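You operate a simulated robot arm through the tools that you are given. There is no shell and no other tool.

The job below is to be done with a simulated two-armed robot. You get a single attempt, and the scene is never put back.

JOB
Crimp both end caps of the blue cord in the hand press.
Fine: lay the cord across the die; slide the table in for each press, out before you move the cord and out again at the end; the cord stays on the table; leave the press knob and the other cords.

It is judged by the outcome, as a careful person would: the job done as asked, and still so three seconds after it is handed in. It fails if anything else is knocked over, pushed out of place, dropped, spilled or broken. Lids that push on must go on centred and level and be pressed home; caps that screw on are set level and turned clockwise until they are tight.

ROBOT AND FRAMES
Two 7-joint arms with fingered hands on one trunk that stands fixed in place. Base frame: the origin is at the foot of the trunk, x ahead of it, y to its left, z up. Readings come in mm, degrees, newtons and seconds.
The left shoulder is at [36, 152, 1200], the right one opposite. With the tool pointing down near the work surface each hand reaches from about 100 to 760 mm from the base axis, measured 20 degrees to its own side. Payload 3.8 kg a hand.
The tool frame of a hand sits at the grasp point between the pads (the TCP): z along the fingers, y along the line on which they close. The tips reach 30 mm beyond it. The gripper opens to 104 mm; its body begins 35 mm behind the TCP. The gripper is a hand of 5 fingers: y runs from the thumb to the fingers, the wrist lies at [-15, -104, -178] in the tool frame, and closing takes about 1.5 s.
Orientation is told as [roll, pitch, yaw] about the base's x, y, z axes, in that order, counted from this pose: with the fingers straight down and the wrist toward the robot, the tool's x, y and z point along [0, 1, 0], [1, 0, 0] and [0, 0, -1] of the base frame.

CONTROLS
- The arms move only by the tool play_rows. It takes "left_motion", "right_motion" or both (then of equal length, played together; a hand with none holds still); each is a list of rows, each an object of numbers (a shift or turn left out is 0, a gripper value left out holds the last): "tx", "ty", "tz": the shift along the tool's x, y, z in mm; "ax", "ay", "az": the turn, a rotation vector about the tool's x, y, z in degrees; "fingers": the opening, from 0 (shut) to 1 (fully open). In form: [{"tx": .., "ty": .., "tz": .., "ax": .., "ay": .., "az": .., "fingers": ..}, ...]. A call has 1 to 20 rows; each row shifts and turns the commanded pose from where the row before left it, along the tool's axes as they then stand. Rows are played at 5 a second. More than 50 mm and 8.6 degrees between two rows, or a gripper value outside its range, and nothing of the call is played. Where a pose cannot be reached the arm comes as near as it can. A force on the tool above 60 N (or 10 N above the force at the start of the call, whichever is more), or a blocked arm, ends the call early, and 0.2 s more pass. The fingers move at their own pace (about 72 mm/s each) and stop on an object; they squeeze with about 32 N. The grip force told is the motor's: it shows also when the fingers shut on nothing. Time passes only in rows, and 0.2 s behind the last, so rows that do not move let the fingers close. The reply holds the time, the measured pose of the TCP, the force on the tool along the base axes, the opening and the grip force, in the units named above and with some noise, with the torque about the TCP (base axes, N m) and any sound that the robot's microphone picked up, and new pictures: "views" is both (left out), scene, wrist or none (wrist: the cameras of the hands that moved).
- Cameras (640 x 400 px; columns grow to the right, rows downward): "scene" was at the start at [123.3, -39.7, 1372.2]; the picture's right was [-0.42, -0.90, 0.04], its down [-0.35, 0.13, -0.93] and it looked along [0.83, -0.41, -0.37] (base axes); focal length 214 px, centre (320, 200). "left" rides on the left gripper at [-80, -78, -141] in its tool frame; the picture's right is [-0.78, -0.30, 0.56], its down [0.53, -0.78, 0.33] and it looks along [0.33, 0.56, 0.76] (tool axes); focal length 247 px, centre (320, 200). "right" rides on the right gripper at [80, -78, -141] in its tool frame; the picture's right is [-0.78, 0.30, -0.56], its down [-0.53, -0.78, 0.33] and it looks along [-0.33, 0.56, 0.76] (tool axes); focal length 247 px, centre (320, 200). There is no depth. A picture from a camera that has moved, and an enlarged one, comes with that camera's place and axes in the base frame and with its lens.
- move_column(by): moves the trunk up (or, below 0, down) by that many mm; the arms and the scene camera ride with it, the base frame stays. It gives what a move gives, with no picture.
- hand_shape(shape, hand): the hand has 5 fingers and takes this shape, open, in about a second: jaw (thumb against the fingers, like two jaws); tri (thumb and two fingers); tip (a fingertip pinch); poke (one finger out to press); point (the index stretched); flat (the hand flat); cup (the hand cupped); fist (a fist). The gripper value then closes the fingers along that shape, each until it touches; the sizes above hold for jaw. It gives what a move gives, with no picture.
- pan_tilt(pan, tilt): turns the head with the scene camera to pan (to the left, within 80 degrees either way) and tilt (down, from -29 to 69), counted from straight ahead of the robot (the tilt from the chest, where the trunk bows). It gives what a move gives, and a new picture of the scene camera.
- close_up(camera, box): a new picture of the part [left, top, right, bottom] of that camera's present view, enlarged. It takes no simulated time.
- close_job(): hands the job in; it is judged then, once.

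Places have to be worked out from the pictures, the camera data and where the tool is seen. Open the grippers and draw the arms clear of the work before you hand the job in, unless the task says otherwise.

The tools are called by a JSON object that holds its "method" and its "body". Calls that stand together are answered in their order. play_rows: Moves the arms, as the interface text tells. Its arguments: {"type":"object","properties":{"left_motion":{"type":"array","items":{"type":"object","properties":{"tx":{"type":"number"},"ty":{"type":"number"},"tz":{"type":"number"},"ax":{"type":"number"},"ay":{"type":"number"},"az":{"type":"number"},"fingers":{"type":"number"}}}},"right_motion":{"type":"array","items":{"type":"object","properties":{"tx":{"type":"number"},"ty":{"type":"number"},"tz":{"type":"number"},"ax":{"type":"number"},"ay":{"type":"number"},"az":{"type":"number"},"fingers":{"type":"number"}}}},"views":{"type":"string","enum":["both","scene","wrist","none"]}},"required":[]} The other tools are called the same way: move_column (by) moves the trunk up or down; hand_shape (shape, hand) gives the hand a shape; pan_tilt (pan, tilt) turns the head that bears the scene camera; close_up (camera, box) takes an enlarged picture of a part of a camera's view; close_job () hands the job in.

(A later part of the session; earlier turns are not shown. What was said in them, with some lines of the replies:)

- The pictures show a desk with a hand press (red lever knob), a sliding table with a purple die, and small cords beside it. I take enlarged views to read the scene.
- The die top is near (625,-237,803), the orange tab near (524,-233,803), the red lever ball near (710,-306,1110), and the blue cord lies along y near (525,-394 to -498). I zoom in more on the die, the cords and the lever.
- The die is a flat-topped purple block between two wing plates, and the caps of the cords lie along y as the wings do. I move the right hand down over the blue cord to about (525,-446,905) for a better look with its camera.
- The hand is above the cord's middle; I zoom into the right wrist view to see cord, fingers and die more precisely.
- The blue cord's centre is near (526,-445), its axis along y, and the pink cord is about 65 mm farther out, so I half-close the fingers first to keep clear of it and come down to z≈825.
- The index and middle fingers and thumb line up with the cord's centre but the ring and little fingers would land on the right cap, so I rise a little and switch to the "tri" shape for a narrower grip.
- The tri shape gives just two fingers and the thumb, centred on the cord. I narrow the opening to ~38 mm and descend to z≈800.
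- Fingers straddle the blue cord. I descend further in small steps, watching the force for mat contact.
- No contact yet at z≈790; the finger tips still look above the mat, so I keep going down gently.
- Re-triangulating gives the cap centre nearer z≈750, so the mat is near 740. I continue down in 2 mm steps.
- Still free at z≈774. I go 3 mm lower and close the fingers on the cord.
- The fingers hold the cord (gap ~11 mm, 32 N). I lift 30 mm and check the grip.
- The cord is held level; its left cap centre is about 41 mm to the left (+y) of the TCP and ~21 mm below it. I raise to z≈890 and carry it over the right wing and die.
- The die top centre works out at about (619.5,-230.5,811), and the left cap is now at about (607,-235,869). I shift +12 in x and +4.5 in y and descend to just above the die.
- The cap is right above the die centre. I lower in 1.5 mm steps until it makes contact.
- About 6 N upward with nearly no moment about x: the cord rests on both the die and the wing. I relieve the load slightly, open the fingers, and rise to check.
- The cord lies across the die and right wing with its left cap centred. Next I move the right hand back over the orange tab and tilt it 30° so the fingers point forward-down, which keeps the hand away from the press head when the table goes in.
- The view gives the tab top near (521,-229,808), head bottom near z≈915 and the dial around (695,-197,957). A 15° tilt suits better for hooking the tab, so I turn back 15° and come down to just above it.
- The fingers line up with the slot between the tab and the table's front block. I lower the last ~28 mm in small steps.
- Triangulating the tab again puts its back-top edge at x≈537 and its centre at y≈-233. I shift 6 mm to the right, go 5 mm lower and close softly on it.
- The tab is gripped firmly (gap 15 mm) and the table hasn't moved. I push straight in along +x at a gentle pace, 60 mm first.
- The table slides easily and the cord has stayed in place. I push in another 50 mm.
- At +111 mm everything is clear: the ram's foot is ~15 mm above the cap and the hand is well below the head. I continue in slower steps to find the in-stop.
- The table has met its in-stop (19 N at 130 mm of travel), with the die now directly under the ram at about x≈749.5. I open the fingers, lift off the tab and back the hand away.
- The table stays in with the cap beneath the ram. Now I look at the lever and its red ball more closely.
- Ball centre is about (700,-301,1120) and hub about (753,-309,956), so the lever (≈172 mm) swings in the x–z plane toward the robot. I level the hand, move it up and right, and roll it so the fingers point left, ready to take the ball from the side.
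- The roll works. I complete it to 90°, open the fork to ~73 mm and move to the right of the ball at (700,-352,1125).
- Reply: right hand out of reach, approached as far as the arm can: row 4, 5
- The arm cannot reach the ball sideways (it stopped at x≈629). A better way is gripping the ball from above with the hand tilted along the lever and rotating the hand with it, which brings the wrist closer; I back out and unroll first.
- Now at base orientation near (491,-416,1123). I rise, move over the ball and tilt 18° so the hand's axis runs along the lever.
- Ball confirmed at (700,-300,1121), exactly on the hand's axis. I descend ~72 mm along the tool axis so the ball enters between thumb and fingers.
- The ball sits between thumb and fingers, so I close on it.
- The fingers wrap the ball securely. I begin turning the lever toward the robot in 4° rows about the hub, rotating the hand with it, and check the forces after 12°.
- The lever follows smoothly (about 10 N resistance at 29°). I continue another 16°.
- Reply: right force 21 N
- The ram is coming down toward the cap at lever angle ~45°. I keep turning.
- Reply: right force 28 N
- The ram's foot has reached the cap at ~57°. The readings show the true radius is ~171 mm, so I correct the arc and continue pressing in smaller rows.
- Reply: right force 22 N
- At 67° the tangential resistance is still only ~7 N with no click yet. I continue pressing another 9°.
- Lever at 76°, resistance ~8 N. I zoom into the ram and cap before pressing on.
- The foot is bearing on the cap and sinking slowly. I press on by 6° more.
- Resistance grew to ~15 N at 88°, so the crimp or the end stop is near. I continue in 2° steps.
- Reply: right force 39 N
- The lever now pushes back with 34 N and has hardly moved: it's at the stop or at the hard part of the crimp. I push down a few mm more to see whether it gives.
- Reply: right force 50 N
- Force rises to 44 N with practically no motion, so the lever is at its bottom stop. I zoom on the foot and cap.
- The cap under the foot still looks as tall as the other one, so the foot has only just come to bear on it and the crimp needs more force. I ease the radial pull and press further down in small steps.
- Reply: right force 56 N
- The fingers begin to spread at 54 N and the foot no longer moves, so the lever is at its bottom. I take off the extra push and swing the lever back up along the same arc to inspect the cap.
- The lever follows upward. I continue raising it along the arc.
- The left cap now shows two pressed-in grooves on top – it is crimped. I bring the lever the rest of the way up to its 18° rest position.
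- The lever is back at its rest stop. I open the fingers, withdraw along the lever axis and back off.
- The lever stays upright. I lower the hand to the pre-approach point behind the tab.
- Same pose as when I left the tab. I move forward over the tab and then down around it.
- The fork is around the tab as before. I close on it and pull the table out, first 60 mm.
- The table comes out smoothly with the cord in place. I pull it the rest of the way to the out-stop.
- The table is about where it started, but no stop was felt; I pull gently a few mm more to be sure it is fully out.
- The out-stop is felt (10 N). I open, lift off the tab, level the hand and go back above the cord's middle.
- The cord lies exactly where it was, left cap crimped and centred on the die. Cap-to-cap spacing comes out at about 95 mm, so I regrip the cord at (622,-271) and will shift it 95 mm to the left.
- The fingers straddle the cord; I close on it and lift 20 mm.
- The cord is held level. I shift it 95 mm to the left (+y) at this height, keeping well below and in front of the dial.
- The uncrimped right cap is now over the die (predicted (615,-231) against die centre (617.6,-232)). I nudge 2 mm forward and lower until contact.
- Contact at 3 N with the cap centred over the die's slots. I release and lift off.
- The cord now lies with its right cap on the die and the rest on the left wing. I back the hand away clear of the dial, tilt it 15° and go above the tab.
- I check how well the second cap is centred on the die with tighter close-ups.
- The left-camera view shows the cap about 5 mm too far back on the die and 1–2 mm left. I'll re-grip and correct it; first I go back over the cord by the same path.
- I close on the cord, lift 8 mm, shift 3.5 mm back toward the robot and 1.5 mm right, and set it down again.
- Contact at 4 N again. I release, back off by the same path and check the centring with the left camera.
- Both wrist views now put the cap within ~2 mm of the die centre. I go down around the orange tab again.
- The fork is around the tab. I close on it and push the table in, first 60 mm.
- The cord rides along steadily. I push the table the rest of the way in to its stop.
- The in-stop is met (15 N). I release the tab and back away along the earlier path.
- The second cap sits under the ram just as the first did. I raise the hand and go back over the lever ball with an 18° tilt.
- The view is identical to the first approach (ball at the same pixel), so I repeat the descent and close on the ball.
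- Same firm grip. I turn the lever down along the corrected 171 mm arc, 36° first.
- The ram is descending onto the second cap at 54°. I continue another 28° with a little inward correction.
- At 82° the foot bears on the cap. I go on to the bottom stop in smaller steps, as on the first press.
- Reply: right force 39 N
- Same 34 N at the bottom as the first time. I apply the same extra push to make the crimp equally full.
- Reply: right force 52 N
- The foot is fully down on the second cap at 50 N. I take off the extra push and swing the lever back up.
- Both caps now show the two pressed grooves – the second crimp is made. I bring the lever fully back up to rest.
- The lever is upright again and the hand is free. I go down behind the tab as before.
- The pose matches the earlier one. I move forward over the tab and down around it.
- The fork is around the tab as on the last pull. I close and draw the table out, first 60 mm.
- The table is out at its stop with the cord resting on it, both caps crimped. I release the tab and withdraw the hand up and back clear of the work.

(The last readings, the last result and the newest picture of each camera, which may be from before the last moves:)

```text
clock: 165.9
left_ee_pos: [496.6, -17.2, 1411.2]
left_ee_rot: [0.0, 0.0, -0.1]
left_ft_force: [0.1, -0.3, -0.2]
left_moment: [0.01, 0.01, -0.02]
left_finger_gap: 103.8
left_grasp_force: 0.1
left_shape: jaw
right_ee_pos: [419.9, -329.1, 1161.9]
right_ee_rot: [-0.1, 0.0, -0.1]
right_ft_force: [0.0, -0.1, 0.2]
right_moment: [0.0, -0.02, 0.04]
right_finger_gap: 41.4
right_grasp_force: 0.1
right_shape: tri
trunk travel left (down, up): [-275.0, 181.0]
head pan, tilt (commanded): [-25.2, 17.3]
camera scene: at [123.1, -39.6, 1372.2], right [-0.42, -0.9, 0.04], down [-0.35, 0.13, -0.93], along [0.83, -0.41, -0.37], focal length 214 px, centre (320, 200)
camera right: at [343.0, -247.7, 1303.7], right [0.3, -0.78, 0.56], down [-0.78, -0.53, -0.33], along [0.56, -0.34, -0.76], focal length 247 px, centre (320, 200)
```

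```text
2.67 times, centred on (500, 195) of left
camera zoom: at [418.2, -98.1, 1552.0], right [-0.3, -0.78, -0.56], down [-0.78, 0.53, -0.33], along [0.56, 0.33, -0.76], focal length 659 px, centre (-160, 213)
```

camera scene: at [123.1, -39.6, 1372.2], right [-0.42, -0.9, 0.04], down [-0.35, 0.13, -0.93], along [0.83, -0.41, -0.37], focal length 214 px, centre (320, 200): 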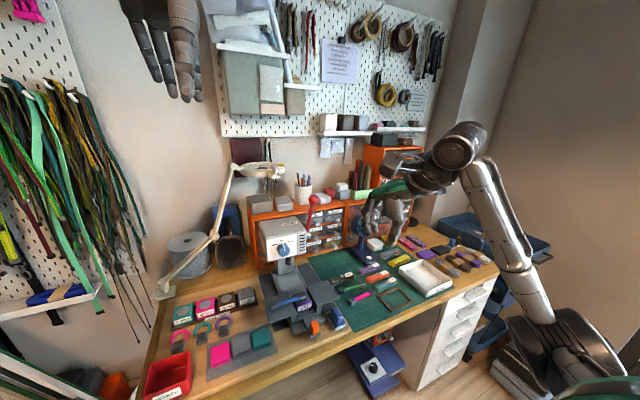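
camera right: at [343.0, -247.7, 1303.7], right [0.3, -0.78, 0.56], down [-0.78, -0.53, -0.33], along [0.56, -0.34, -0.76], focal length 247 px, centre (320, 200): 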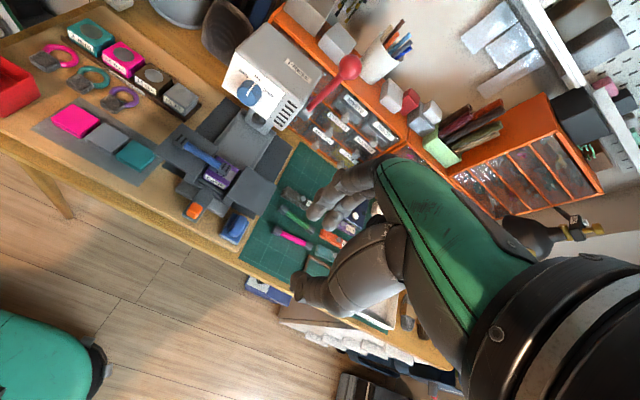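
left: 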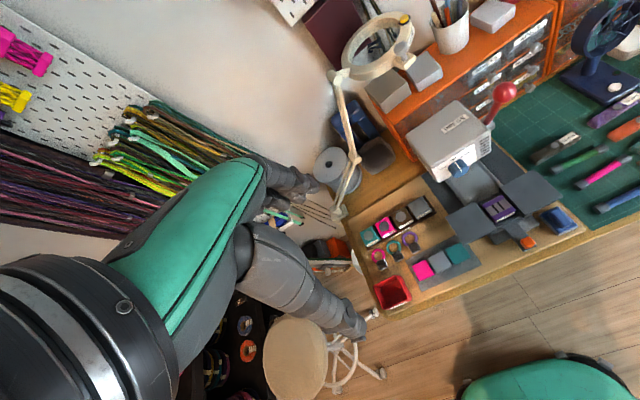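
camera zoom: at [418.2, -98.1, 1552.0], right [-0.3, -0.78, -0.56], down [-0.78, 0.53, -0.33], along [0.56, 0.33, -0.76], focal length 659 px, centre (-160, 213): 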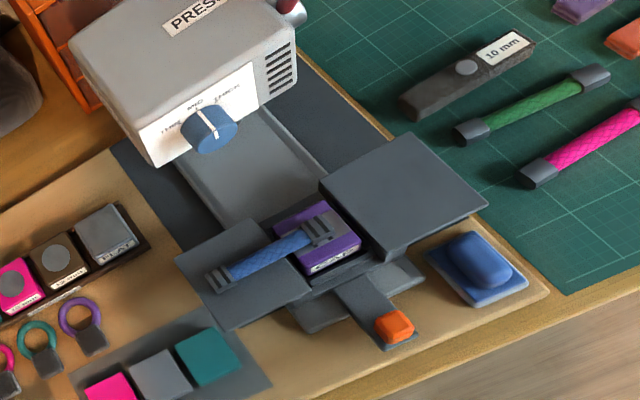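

Everything looks right: both caps grooved, cord on the table, table out, dial still at MID, other cords untouched. I open the hand fully and bring the right arm back to its starting place.

{"method": "play_rows", "body": {"right_motion": [{"tz": -41.3, "ty": -13.4, "tx": -2.8, "fingers": 1.0}, {"tz": -41.3, "ty": -13.4, "tx": -2.8}, {"tz": -41.3, "ty": -13.4, "tx": -2.8}, {"tz": -41.3, "ty": -13.4, "tx": -2.8}, {"tz": -41.3, "ty": -13.4, "tx": -2.8}, {"tz": -41.3, "ty": -13.4, "tx": -2.8}, {}, {}, {}], "views": "both"}}

{"method": "close_up", "body": {"camera": "scene", "box": [270, 265, 350, 325]}}

{"method": "close_up", "body": {"camera": "scene", "box": [140, 190, 480, 400]}}

```text
clock: 167.9
left_ee_pos: [496.7, -17.3, 1412.1]
left_ee_rot: [-0.1, 0.0, -0.1]
left_ft_force: [0.6, 0.8, 0.3]
left_moment: [0.02, 0.02, 0.02]
left_finger_gap: 103.7
left_grasp_force: 0.1
left_shape: jaw
right_ee_pos: [341.0, -343.6, 1410.6]
right_ee_rot: [-0.1, 0.0, 0.0]
right_ft_force: [-0.3, 0.7, 0.2]
right_moment: [0.01, 0.01, 0.02]
right_finger_gap: 103.7
right_grasp_force: 0.1
right_shape: tri
trunk travel left (down, up): [-275.0, 181.0]
head pan, tilt (commanded): [-25.2, 17.3]
camera scene: at [122.8, -39.4, 1372.2], right [-0.42, -0.9, 0.04], down [-0.35, 0.13, -0.93], along [0.83, -0.41, -0.37], focal length 214 px, centre (320, 200)
camera right: at [262.3, -263.0, 1552.3], right [0.29, -0.78, 0.56], down [-0.78, -0.54, -0.33], along [0.56, -0.34, -0.76], focal length 247 px, centre (320, 200)
```

scene: 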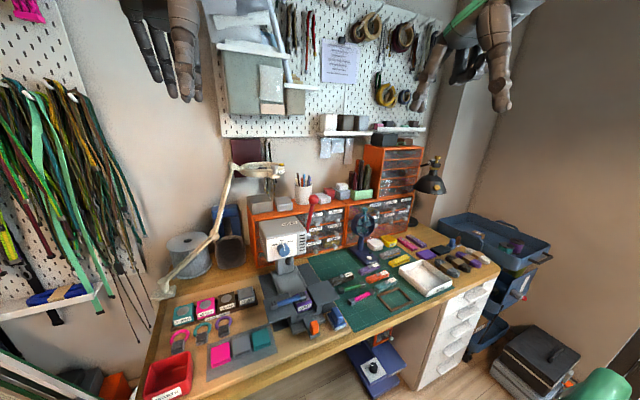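
right: 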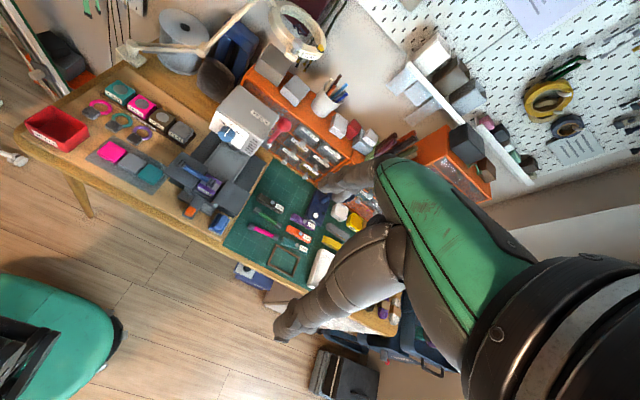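

```text
6.67 times, centred on (310, 295) of scene
camera zoom: at [122.8, -39.4, 1372.2], right [-0.42, -0.9, 0.04], down [-0.35, 0.13, -0.93], along [0.83, -0.41, -0.37], focal length 1430 px, centre (387, -433)
```

zoom: 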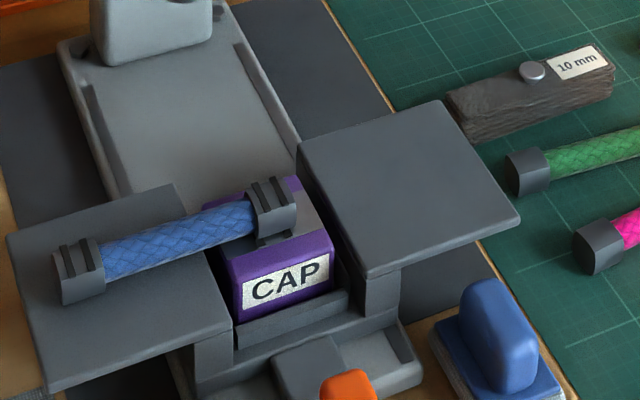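

```text
1.88 times, centred on (310, 295) of scene
camera zoom: at [122.8, -39.4, 1372.2], right [-0.42, -0.9, 0.04], down [-0.35, 0.13, -0.93], along [0.83, -0.41, -0.37], focal length 404 px, centre (339, 21)
```

zoom: 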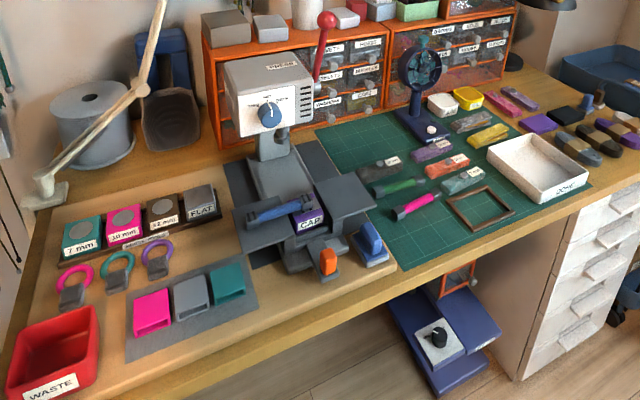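

Both blue caps carry the crimp grooves and the cord lies on the pulled-out table. The lever is up, the dial is at MID, the other items are in place and both arms are clear, so I hand the job in.

{"method": "close_job", "body": {}}

```text
The job is handed in.
```

Both end caps of the blue cord are crimped: each one shows the two pressed grooves in the final close-up. I've handed the job in; no verdict has come back yet.

- **Presses:** I slid the table in for each press and out again before moving the cord. On the second cap I re-set the cord once, because it sat about 5 mm too far back on the die.
- **End state:** The table is out at its stop and the cord is still on it. The lever is back up and the dial still reads MID.
- **Other items:** The green and pink cords are where they were, and nothing else looks moved.
- **Arms:** Both hands are open and clear of the work.
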